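You operate a simulated robot arm through the tools that you are given. There is no shell and no other tool. Be economical: measure what you need, move in short steps, check, and stop when the job is done.

Carry out the task below with a simulated robot arm. There is one attempt and no reset: what you move stays moved.

TASK
Put one of the steel shims from the side bench top on top of the red block.
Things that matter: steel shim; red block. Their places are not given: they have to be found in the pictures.

It is judged by the outcome, as a careful person would: the job done as asked, and still so three seconds after it is handed in. It fails if anything else is knocked over, pushed out of place, dropped, spilled or broken.

THE ROBOT
A 7-joint arm with a two-finger parallel gripper, fixed in place. Base frame: the origin is at the foot of the arm, x ahead of it, y to its left, z up; the work surface is at about z = 0. Lengths are in m, angles in degrees, forces in N, time in s.
With the tool pointing down near the work surface it reaches from about 0.24 to 0.62 m from the base axis. Its first joint turns from -66.0 to 66.0 degrees. Payload 2.6 kg.
Tool frame: the origin (TCP) lies between the finger pads and is the grasp point; the fingertips stand 0.03 m ahead of it; z points along the fingers, y is the line along which they close. The gripper opens to 0.094 m. The fingers are 0.028 m wide and 0.01 m thick; the gripper's body (0.05 by 0.096 m) begins 0.055 m behind the TCP.
Orientation is that of the tool frame in the base frame, as a unit quaternion [x, y, z, w]. With the fingers straight down and closing along the base's y, the tool's x points along the base's -x, its y along +y and its z along -z.

THE INTERFACE
- The arm moves only by the tool move_arm. Its argument "plan" is a list of rows, each an object (a shift or turn left out is 0, a gripper value left out holds the last) with "grip": the opening in per cent of the stroke, from 0 (shut) to 100 (fully open); "offset": the shift along the tool's x, y, z in units of 300 mm (1.0 is 300 mm), a list of three; "spin": the turn about the tool's z in units of 60 degrees (1.0 is 60 degrees). In form: [{"grip": grip, "offset": [x, y, z], "spin": spin}, ...]. A call has 1 to 10 rows; each row is the pose to reach, as a shift and turn from the pose commanded when the call began, along the tool's axes at that moment. A call with a number of a shift or a turn outside -1 to 1 is refused whole. A row lasts 0.2 s, in which the tool goes at most 0.05 m and 8.6 degrees; a call with a longer step from one row to the next is refused whole, and so is a gripper value outside its range. A pose out of reach is approached as far as the arm can. The call stops where the force on the tool passes 40 N (or 10 N more than at its start, if that is more) or the arm is blocked; 0.2 s more then pass. The fingers move at their own pace (about 0.072 m/s each) and stop on an object; they squeeze with about 38 N. The grip force told is the motor's: it shows also when the fingers shut on nothing. Time passes only in rows, and 0.2 s behind the last, so rows that repeat a pose let the fingers close. It gives the time, the measured TCP pose, the force on the tool (base axes), the opening and the grip force at its end, in the units of the frame above (readings bear some noise).
- Cameras (640 x 400 px; columns grow to the right, rows downward): "scene" is fixed at [0.0524, 0.4464, 0.5717]; the picture's right is [-0.61, -0.80, 0.00], its down [-0.41, 0.31, -0.86] and it looks along [0.68, -0.52, -0.51] (base axes); focal length 326 px, centre (320, 200). "wrist" rides on the gripper at [-0.037, 0, -0.058] in the tool frame; the picture's right is [0.00, -1.00, 0.00], its down [0.97, 0.00, -0.24] and it looks along [0.24, 0.00, 0.97] (tool axes); focal length 218 px, centre (320, 200).
- grab_frame(camera): a new picture of that camera. No time passes.
- locate(camera, pixels): for up to 12 pixels [column, row] of the newest picture of that camera ("zoom" is the newest enlarged one), the place [x, y, z] in the base frame of the surface seen there, good to about 0.003 m. No time passes.
- inspect(camera, box): a new picture of the part [left, top, right, bottom] of that camera's present view, enlarged. No time passes.
- hand_in(): hands the job in; it is judged then, once.

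Work in short steps. Measure before you move; look again where a grasp or a placing could have gone wrong, and mend it. You have 60 turns and 30 pictures in all, the two below and enlarged ones among them. Open the gripper and draw the arm clear of the work before you hand the job in, unless the task says otherwise; then end with one line.

The tools are called after "Call:" as a command line: name --argument value ..., lists and objects as JSON in quotes. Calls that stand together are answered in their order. move_arm: Moves the arm, as the interface text tells. Its arguments: {"type":"object","properties":{"plan":{"type":"array","items":{"type":"object","properties":{"grip":{"type":"number"},"offset":{"type":"array","items":{"type":"number"}},"spin":{"type":"number"}}}}},"required":["plan"]} The other tools are called the same way: grab_frame (camera) takes a picture; locate (camera, pixels) gives the place of the surface under pixels of a picture; inspect (camera, box) takes an enlarged picture of a part of a camera's view; hand_in () hands the job in.

At the start:

```text
time_s: 0.0
ee_pos: [0.3848, 0.1648, 0.2948]
tool_rot: [0.0, 1.0, 0.0, 0.0]
wrist_force: [-0.1, -0.8, -0.2]
width: 0.094
finger_force: 0.1
```

scene: 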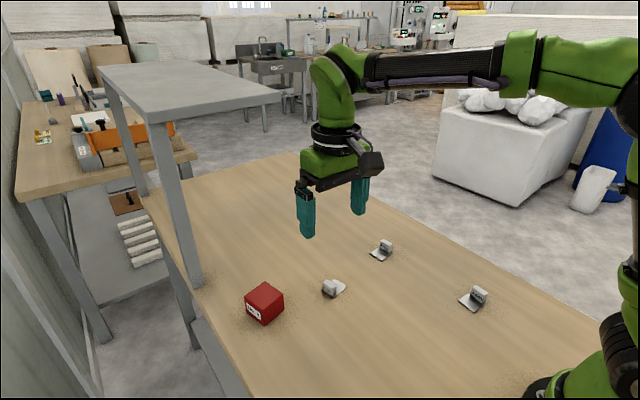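
wrist: 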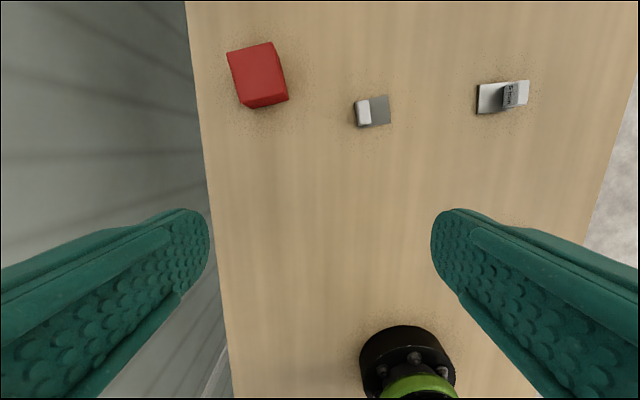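

The pictures show a red block at scene (264,303) and three small plate-like things. I'll enlarge both views to tell what they are.

Call:
inspect --camera "scene" --box '[230, 220, 510, 395]'

Call:
inspect --camera "wrist" --box '[200, 20, 560, 245]'

Call:
locate --camera "scene" --pixels '[[264, 292], [332, 287], [385, 246], [479, 294], [340, 292], [377, 256], [468, 302], [200, 80]]'

```text
2.29 times, centred on (370, 308) of scene
```

zoom: 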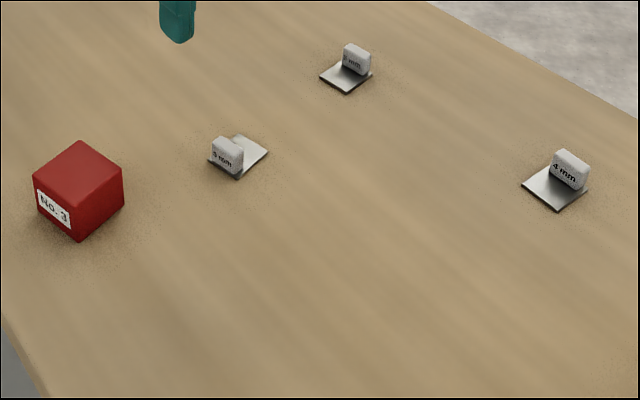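

```text
1.78 times, centred on (380, 132) of wrist
```

zoom: 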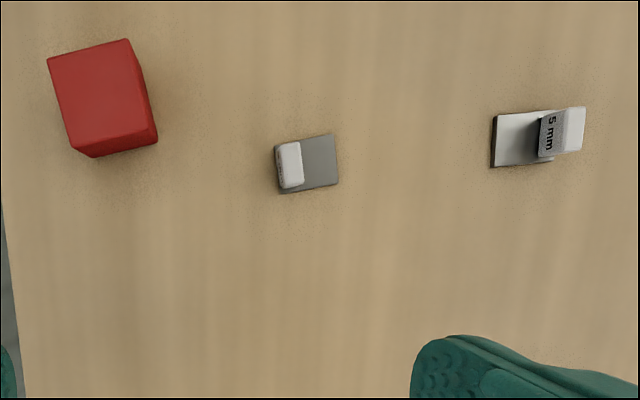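

```text
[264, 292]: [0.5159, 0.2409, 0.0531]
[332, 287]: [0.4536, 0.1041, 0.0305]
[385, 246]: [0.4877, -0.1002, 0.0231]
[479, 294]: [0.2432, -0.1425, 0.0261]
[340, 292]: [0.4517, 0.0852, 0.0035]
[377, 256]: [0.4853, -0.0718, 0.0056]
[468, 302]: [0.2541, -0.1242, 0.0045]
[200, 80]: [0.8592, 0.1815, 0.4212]
```

The steel shims are thin plates with an upright tab on one end. The 3 mm one by the red block suits; I measure its corners, its tab and the block's top.

Call:
locate --camera "zoom" --pixels '[[304, 143], [331, 136], [336, 182], [308, 187], [281, 148], [296, 145], [301, 181], [286, 185], [52, 62], [125, 43], [150, 130], [76, 150]]'

Call:
locate --camera "scene" --pixels '[[264, 284], [247, 296], [266, 306], [282, 292], [347, 288], [332, 296]]'

```text
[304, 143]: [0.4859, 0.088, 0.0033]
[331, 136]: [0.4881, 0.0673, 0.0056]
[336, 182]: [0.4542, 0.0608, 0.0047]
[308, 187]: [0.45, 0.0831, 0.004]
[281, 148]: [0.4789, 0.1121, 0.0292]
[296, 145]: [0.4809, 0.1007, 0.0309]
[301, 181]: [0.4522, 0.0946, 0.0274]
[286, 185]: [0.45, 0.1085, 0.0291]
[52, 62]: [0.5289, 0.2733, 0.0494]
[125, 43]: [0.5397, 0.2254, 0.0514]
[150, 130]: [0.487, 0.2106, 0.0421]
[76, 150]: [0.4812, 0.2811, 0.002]
```

```text
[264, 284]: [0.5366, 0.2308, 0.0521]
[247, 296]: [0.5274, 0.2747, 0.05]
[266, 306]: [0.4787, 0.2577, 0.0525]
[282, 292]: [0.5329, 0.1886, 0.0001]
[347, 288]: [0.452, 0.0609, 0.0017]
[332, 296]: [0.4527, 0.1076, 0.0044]
```

The tab centre is about (0.4655, 0.104), top z 0.030, turned about +10°. The block's top centre is about (0.509, 0.2415, 0.051), turned about +12°. I go above the tab with the fingers half open and turned to match.

Call:
move_arm --plan '[{"grip": 55, "offset": [-0.054, -0.04, 0.12], "spin": -0.04}, {"offset": [-0.108, -0.08, 0.24], "spin": -0.08}, {"offset": [-0.162, -0.12, 0.36], "spin": -0.12}, {"offset": [-0.216, -0.16, 0.48], "spin": -0.167}, {"offset": [-0.269, -0.2027, 0.6], "spin": -0.167}, {"offset": [-0.269, -0.2027, 0.65], "spin": -0.167}, {"offset": [-0.269, -0.2027, 0.65], "spin": -0.167}]'

Call:
grab_frame --camera "wrist"

```text
time_s: 1.6
ee_pos: [0.4662, 0.1042, 0.0993]
tool_rot: [-0.087, 0.996, 0.0, 0.0]
wrist_force: [0.7, 0.0, -1.0]
width: 0.0518
finger_force: 0.0
```

```text
25 pictures are left
```

wrist: 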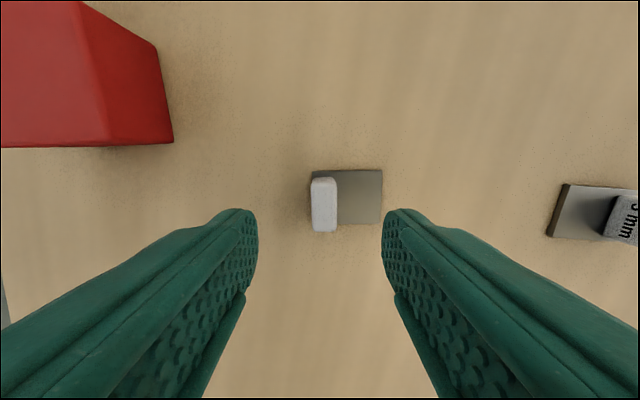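

The tab at (323,204) lies between the fingers and is well aligned. I measure it once more from here.

Call:
locate --camera "wrist" --pixels '[[323, 181], [323, 202], [314, 192], [333, 192], [341, 173], [381, 173], [381, 222], [342, 222], [312, 173], [80, 60]]'

```text
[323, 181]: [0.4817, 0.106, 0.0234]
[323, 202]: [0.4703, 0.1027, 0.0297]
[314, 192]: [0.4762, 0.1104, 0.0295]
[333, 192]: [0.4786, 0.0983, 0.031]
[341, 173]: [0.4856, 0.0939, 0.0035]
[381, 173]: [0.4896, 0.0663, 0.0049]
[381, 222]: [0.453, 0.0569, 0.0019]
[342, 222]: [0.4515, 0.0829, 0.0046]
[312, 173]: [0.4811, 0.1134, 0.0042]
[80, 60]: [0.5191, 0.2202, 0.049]
```

Tab centre stays about (0.466, 0.103), plate 3–4 mm thick, about 48 x 36 mm with its centre 17 mm from the tab. I lower until the tips are about 10 mm above the table and close.

Call:
move_arm --plan '[{"offset": [0, -0.004, 0.07]}, {"offset": [0, -0.004, 0.14]}, {"offset": [0, -0.004, 0.195]}, {"offset": [0, -0.004, 0.195]}, {"grip": 0, "offset": [0, -0.004, 0.195]}, {"offset": [0, -0.004, 0.195]}, {"offset": [0, -0.004, 0.195]}, {"offset": [0, -0.004, 0.195]}]'

Call:
grab_frame --camera "wrist"

```text
time_s: 3.4
ee_pos: [0.4653, 0.1034, 0.0413]
tool_rot: [-0.087, 0.996, 0.0, 0.0]
wrist_force: [-0.8, 0.0, -0.7]
width: 0.0148
finger_force: 38.0
```

```text
24 pictures are left
```

wrist: 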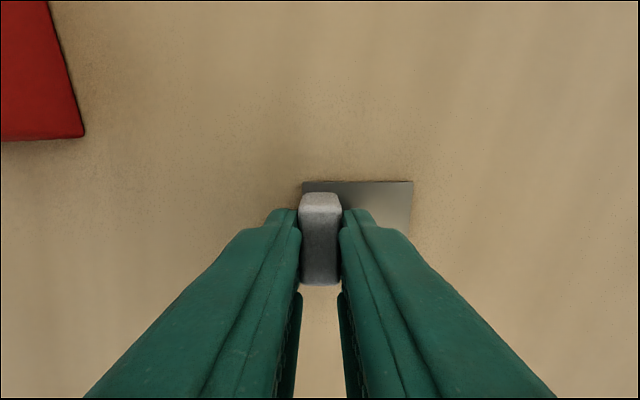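

The tab is held (opening 14.8 mm, 38 N). I lift straight up about 0.1 m and check.

Call:
move_arm --plan '[{"offset": [0, 0, -0.05]}, {"offset": [0, 0, -0.15]}, {"offset": [0, 0, -0.25]}, {"offset": [0, 0, -0.33]}, {"offset": [0, 0, -0.33]}]'

Call:
inspect --camera "scene" --box '[220, 180, 420, 330]'

Call:
grab_frame --camera "wrist"

```text
time_s: 4.6
ee_pos: [0.4635, 0.1021, 0.1406]
tool_rot: [-0.088, 0.996, 0.0, 0.0]
wrist_force: [0.0, -0.5, -0.5]
width: 0.0001
finger_force: 33.2
```

```text
2.67 times, centred on (320, 255) of scene
```

zoom: 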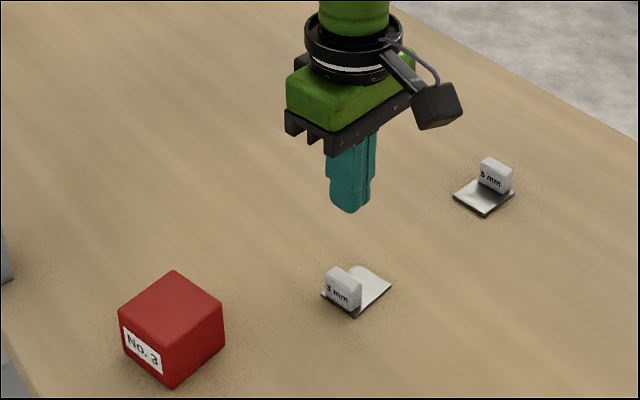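

```text
22 pictures are left
```

wrist: 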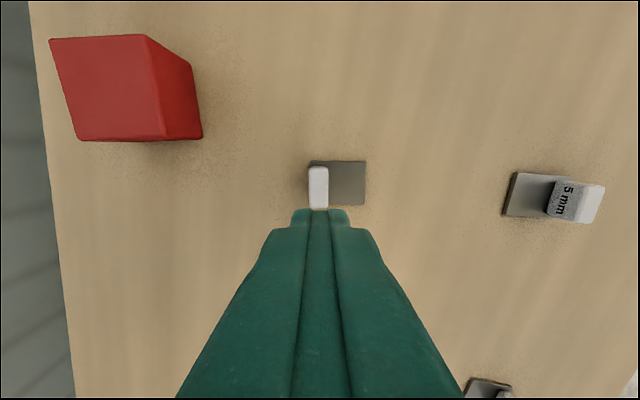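

The fingers closed empty: the shim slipped out on lifting and stands where it was. I measure it again before a second try.

Call:
locate --camera "wrist" --pixels '[[318, 172], [318, 202], [312, 187], [325, 187], [364, 164], [363, 202], [312, 163], [345, 185]]'

Call:
inspect --camera "scene" --box '[310, 265, 370, 310]'

```text
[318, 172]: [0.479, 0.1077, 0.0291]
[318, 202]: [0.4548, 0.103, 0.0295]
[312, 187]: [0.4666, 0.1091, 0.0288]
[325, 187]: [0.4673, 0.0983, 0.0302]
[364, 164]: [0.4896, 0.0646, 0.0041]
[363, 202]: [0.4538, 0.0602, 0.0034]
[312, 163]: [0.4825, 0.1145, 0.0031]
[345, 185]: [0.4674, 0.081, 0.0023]
```

```text
8.89 times, centred on (340, 288) of scene
```

zoom: 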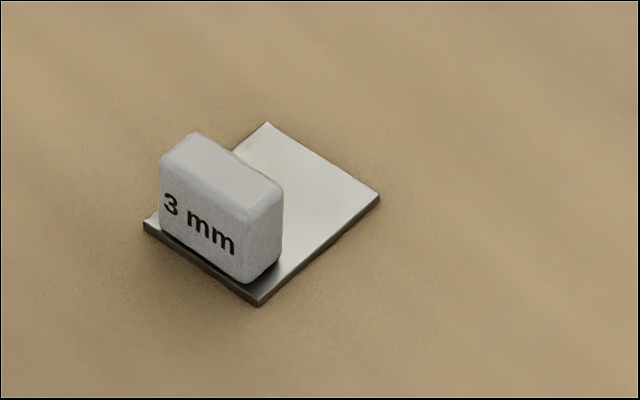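

It has not moved; tab centre (0.467, 0.104). I try again 5 mm deeper, then lift only a little and slowly to read the force.

Call:
move_arm --plan '[{"grip": 55, "offset": [-0.005, 0.003, 0]}, {"offset": [-0.005, 0.003, 0]}, {"offset": [-0.005, 0.003, 0.12]}, {"offset": [-0.005, 0.003, 0.24]}, {"offset": [-0.005, 0.003, 0.32]}, {"offset": [-0.005, 0.003, 0.345]}, {"grip": 0, "offset": [-0.005, 0.003, 0.345]}, {"offset": [-0.005, 0.003, 0.345]}, {"offset": [-0.005, 0.003, 0.345]}, {"offset": [-0.005, 0.003, 0.345]}]'

Call:
move_arm --plan '[{"offset": [0, 0, -0.005]}, {"offset": [0, 0, -0.01]}, {"offset": [0, 0, -0.015]}, {"offset": [0, 0, -0.02]}]'

Call:
inspect --camera "scene" --box '[290, 235, 390, 310]'

```text
time_s: 6.8
ee_pos: [0.4684, 0.1034, 0.0366]
tool_rot: [-0.087, 0.996, 0.0, 0.001]
wrist_force: [-0.9, 0.7, 0.3]
width: 0.0148
finger_force: 37.9
```

```text
time_s: 7.8
ee_pos: [0.4678, 0.104, 0.0424]
tool_rot: [-0.087, 0.996, 0.0, 0.0]
wrist_force: [1.0, -0.5, -0.6]
width: 0.0149
finger_force: 37.8
```

```text
5.33 times, centred on (340, 272) of scene
```

zoom: 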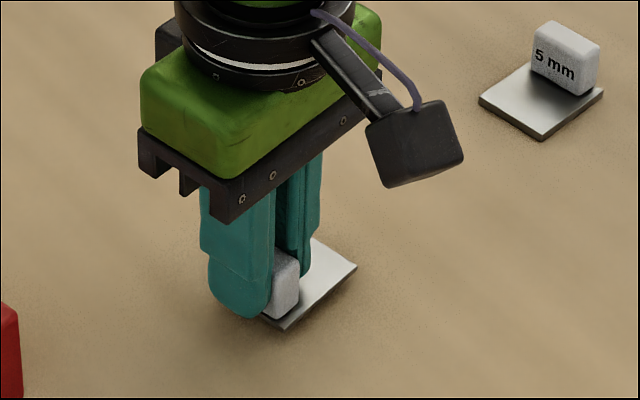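

I check whether the plate came up 6 mm with the fingers or stayed on the table.

Call:
locate --camera "zoom" --pixels '[[330, 280], [340, 262], [320, 250], [290, 318], [286, 268]]'

Call:
grab_frame --camera "wrist"

```text
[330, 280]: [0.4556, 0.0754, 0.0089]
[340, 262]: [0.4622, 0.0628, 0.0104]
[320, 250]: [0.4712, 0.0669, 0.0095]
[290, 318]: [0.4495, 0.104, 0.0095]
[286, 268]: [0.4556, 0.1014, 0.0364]
```

```text
19 pictures are left
```

wrist: 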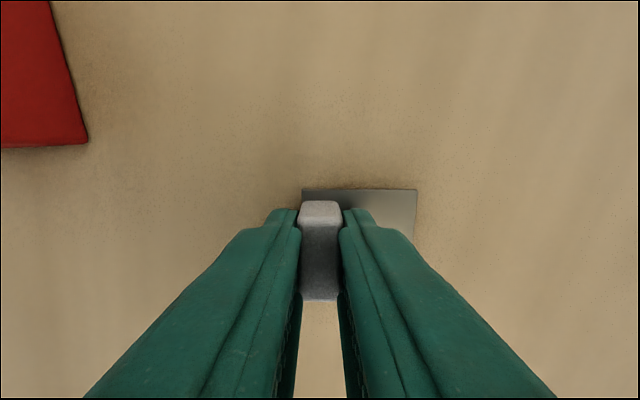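

The plate's top is now at z 0.0095, so it did come up. Quick lifting probably caused the slip, so I go gently: another 2 cm, then check for creep.

Call:
move_arm --plan '[{"offset": [0, 0, -0.006]}, {"offset": [0, 0, -0.015]}, {"offset": [0, 0, -0.025]}, {"offset": [0, 0, -0.035]}, {"offset": [0, 0, -0.045]}, {"offset": [0, 0, -0.055]}, {"offset": [0, 0, -0.062]}, {"offset": [0, 0, -0.066]}, {"offset": [0, 0, -0.066]}]'

Call:
inspect --camera "scene" --box '[290, 235, 390, 310]'

Call:
locate --camera "zoom" --pixels '[[330, 245], [340, 230], [320, 225], [290, 285], [286, 240], [330, 255]]'

```text
time_s: 9.8
ee_pos: [0.4659, 0.1044, 0.0622]
tool_rot: [-0.087, 0.996, 0.0, 0.0]
wrist_force: [0.5, 0.7, -1.2]
width: 0.0151
finger_force: 38.5
```

```text
5.33 times, centred on (340, 272) of scene
```

zoom: 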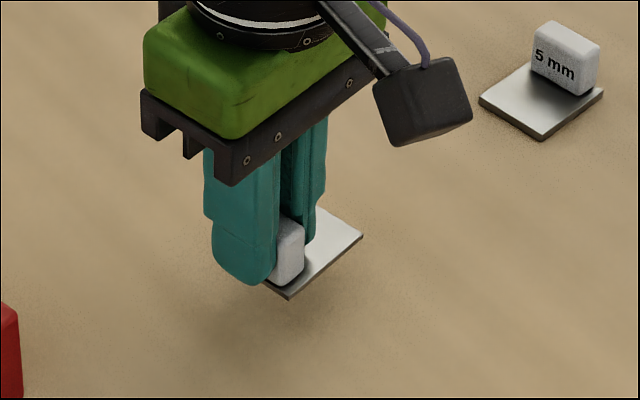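

```text
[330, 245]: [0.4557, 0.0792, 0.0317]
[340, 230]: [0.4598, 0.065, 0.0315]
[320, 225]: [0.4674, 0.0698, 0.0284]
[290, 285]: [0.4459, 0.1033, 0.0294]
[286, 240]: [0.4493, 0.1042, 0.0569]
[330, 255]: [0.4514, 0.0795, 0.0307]
```

Shim rides steady (plate top 33 mm below TCP, as before). I carry on gently up to about z 0.11.

Call:
move_arm --plan '[{"offset": [0, 0, -0.008]}, {"offset": [0, 0, -0.022]}, {"offset": [0, 0, -0.04]}, {"offset": [0, 0, -0.06]}, {"offset": [0, 0, -0.08]}, {"offset": [0, 0, -0.1]}, {"offset": [0, 0, -0.12]}, {"offset": [0, 0, -0.138]}, {"offset": [0, 0, -0.152]}, {"offset": [0, 0, -0.16]}]'

Call:
inspect --camera "scene" --box '[240, 205, 380, 310]'

```text
time_s: 12.0
ee_pos: [0.4664, 0.1038, 0.1103]
tool_rot: [-0.087, 0.996, 0.0, 0.0]
wrist_force: [0.4, 0.7, -1.5]
width: 0.0149
finger_force: 37.5
```

```text
3.81 times, centred on (310, 258) of scene
```

zoom: 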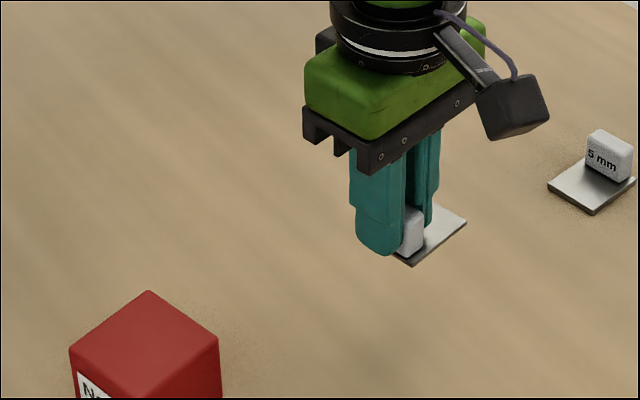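

Still held well. I measure the plate relative to the TCP and the block's top corners in this view.

Call:
locate --camera "zoom" --pixels '[[148, 294], [75, 349], [213, 338], [148, 340], [430, 245], [460, 224], [441, 210], [413, 261], [399, 257]]'

Call:
grab_frame --camera "wrist"

```text
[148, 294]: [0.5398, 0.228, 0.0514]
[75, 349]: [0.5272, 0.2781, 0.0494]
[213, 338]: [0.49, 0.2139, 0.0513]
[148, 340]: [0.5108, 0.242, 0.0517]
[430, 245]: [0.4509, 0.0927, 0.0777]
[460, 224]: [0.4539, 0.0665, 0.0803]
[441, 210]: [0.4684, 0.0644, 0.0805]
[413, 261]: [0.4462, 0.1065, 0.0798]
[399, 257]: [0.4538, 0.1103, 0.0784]
```

```text
16 pictures are left
```

wrist: 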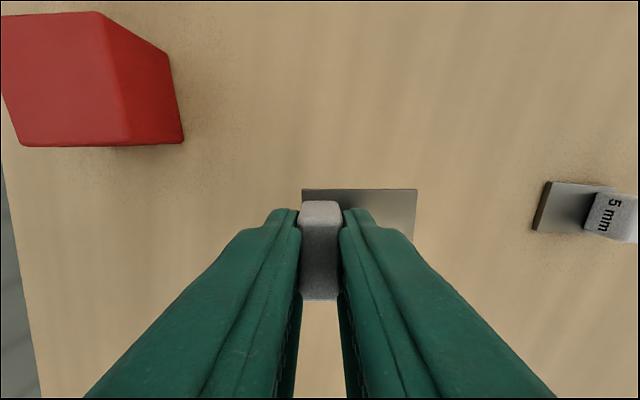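

Block top centre about (0.509, 0.243, 0.0515); plate centre lies 15.5 mm on the -y' side of the TCP. The TCP should go to (0.506, 0.258); I carry it there at this height in two smooth halves.

Call:
move_arm --plan '[{"offset": [-0.003, 0.007, 0]}, {"offset": [-0.011, 0.024, 0]}, {"offset": [-0.023, 0.05, 0]}, {"offset": [-0.037, 0.082, 0]}, {"offset": [-0.054, 0.12, 0]}, {"offset": [-0.071, 0.158, 0]}, {"offset": [-0.086, 0.19, 0]}, {"offset": [-0.098, 0.216, 0]}, {"offset": [-0.106, 0.233, 0]}, {"offset": [-0.109, 0.241, 0]}]'

Call:
move_arm --plan '[{"offset": [-0.003, 0.007, 0]}, {"offset": [-0.011, 0.024, 0]}, {"offset": [-0.023, 0.05, 0]}, {"offset": [-0.037, 0.082, 0]}, {"offset": [-0.054, 0.12, 0]}, {"offset": [-0.071, 0.158, 0]}, {"offset": [-0.086, 0.19, 0]}, {"offset": [-0.098, 0.216, 0]}, {"offset": [-0.106, 0.233, 0]}, {"offset": [-0.11, 0.242, 0]}]'

Call:
inspect --camera "scene" --box '[200, 210, 340, 330]'

Call:
grab_frame --camera "wrist"

```text
time_s: 14.2
ee_pos: [0.4874, 0.1792, 0.1104]
tool_rot: [-0.087, 0.996, 0.0, 0.0]
wrist_force: [-0.6, 0.0, -0.2]
width: 0.0151
finger_force: 37.5
```

```text
time_s: 16.4
ee_pos: [0.5057, 0.2564, 0.1119]
tool_rot: [-0.087, 0.996, 0.0, -0.001]
wrist_force: [-0.2, 0.2, -0.5]
width: 0.0148
finger_force: 38.0
```

```text
3.33 times, centred on (270, 270) of scene
```

zoom: 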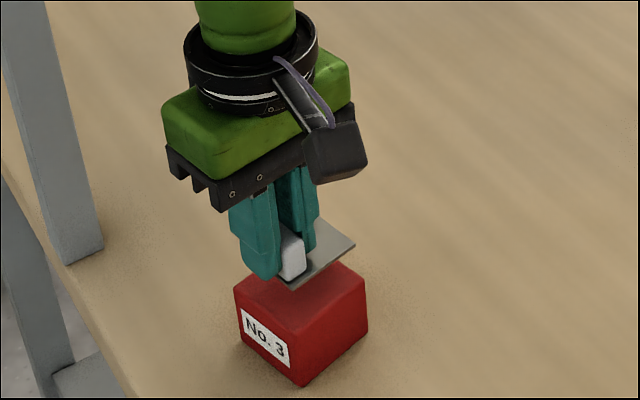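

```text
14 pictures are left
```

wrist: 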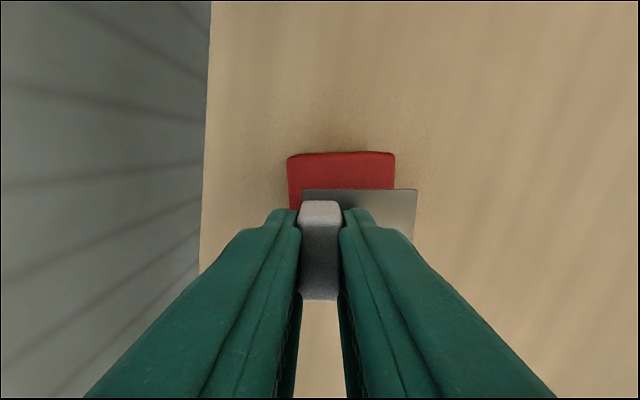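

The shim hangs above the block. I compare the far edges of plate and block to check the centring.

Call:
locate --camera "wrist" --pixels '[[290, 160], [392, 156], [340, 157], [290, 185], [392, 180], [305, 192], [413, 192], [411, 232]]'

Call:
locate --camera "zoom" --pixels '[[238, 291], [303, 330], [362, 283], [292, 286], [350, 245], [320, 270]]'

```text
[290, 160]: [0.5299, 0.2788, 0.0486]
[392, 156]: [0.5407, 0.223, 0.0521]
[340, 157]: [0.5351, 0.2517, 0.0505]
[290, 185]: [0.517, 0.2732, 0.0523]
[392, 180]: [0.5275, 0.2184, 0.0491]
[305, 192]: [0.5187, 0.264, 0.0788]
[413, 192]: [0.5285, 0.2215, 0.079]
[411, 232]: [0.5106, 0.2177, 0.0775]
```

```text
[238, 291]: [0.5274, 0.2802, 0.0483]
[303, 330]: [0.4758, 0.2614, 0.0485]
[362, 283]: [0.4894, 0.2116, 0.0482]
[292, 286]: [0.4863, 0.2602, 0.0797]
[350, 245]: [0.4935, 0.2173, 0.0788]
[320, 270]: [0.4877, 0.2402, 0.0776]
```

Plate centre (0.507, 0.2395) against block centre (0.509, 0.244): I shift about 4 mm and lower gently by 21 mm, leaving a small gap.

Call:
move_arm --plan '[{"offset": [-0.004, 0.006, 0.004]}, {"offset": [-0.009, 0.0137, 0.012]}, {"offset": [-0.009, 0.0137, 0.024]}, {"offset": [-0.009, 0.0137, 0.036]}, {"offset": [-0.009, 0.0137, 0.048]}, {"offset": [-0.009, 0.0137, 0.058]}, {"offset": [-0.009, 0.0137, 0.066]}, {"offset": [-0.009, 0.0137, 0.071]}, {"offset": [-0.009, 0.0137, 0.071]}]'

Call:
inspect --camera "scene" --box '[220, 250, 320, 330]'

```text
time_s: 18.4
ee_pos: [0.5062, 0.2615, 0.0882]
tool_rot: [-0.088, 0.996, 0.001, 0.0]
wrist_force: [-0.8, -0.2, -1.3]
width: 0.0148
finger_force: 38.0
```

```text
5.00 times, centred on (270, 290) of scene
```

zoom: 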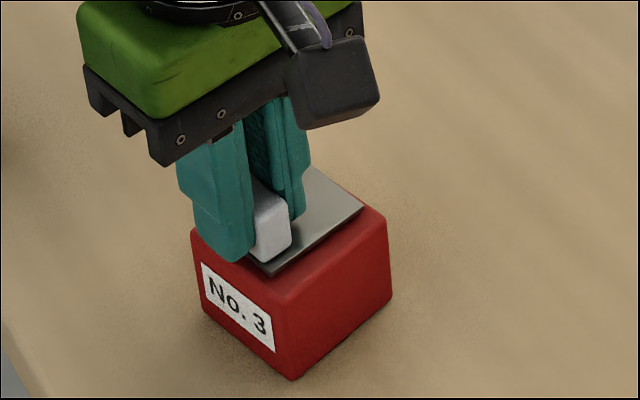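

Nearly touching and well placed. I lower in 0.5 mm steps and watch the force.

Call:
move_arm --plan '[{"offset": [0, 0, 0.0017]}, {"offset": [0, 0, 0.0033]}, {"offset": [0, 0, 0.005]}, {"offset": [0, 0, 0.005]}]'

Call:
inspect --camera "scene" --box '[220, 250, 320, 330]'

```text
time_s: 19.4
ee_pos: [0.5077, 0.2618, 0.086]
tool_rot: [-0.088, 0.996, 0.0, 0.0]
wrist_force: [0.1, 0.0, -0.4]
width: 0.0147
finger_force: 38.2
```

```text
5.00 times, centred on (270, 290) of scene
```

zoom: 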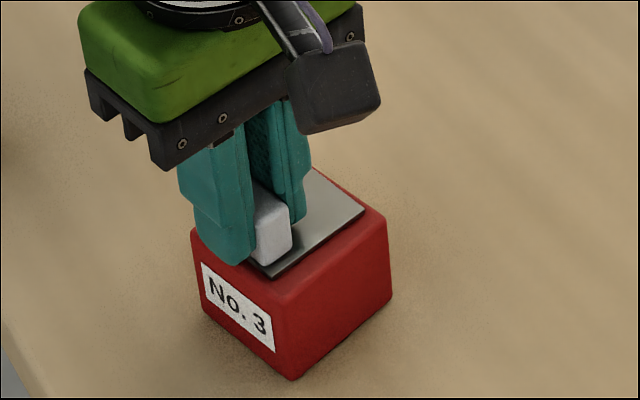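

No contact force yet; I lower another 1.2 mm in small steps.

Call:
move_arm --plan '[{"offset": [0, 0, 0.0013]}, {"offset": [0, 0, 0.0027]}, {"offset": [0, 0, 0.004]}, {"offset": [0, 0, 0.004]}]'

Call:
locate --camera "zoom" --pixels '[[330, 230], [310, 240], [340, 205], [330, 250], [360, 225], [290, 280]]'

```text
time_s: 20.4
ee_pos: [0.5084, 0.2616, 0.0865]
tool_rot: [-0.087, 0.996, 0.0, 0.0]
wrist_force: [-1.0, -0.3, 5.0]
width: 0.015
finger_force: 38.2
```

```text
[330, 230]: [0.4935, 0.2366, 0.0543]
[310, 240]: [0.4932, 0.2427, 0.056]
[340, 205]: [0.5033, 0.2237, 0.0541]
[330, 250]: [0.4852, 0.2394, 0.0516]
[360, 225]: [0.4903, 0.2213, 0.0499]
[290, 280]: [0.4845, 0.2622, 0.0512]
```

Contact at 5 N and the plate lies on the block. I open partly and rise straight up.

Call:
move_arm --plan '[{"grip": 45, "offset": [0, 0, 0]}, {"offset": [0, 0, 0]}, {"offset": [0, 0, 0]}, {"offset": [0, 0, -0.03]}, {"offset": [0, 0, -0.1]}, {"offset": [0, 0, -0.2]}, {"offset": [0, 0, -0.32]}, {"offset": [0, 0, -0.44]}, {"offset": [0, 0, -0.5]}, {"offset": [0, 0, -0.5]}]'

Call:
inspect --camera "scene" --box '[220, 250, 320, 330]'

Call:
grab_frame --camera "wrist"

```text
time_s: 22.6
ee_pos: [0.5094, 0.263, 0.2376]
tool_rot: [-0.087, 0.996, 0.0, 0.0]
wrist_force: [-0.2, -0.6, 0.6]
width: 0.0425
finger_force: 0.0
```

```text
5.00 times, centred on (270, 290) of scene
```

zoom: 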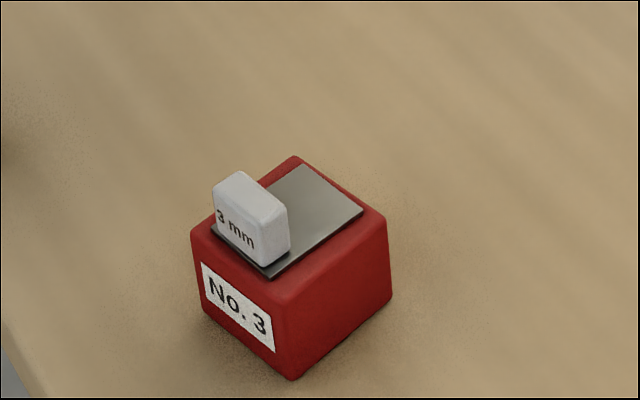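

```text
10 pictures are left
```

wrist: 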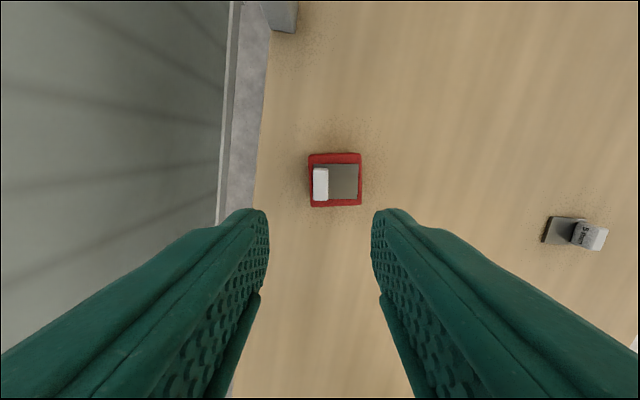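

The shim lies flat and centred on the block, and nothing else has moved. I open fully and draw the arm sideways, clear of it.

Call:
move_arm --plan '[{"grip": 100, "offset": [0.05, -0.05, -0.05]}, {"offset": [0.1, -0.12, -0.1]}, {"offset": [0.16, -0.2, -0.14]}, {"offset": [0.22, -0.28, -0.16]}, {"offset": [0.25, -0.33, -0.16]}, {"offset": [0.25, -0.33, -0.16]}]'

Call:
grab_frame --camera "scene"

```text
time_s: 24.0
ee_pos: [0.4512, 0.1512, 0.2831]
tool_rot: [-0.088, 0.996, 0.0, 0.0]
wrist_force: [0.0, -0.2, -0.6]
width: 0.0941
finger_force: 0.1
```

```text
9 pictures are left
```

scene: 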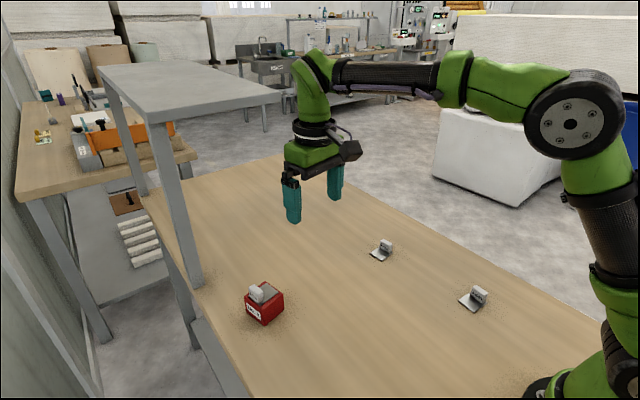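

The shim rests on the red block at (264,300), the other two shims are where they were, and the arm is clear. I hand it in.

Call:
hand_in

```text
The job is handed in.
```

The 3 mm steel shim is lying flat and roughly centred on top of the red block; it slipped out of the gripper on the first lift without shifting, and nothing else was moved.
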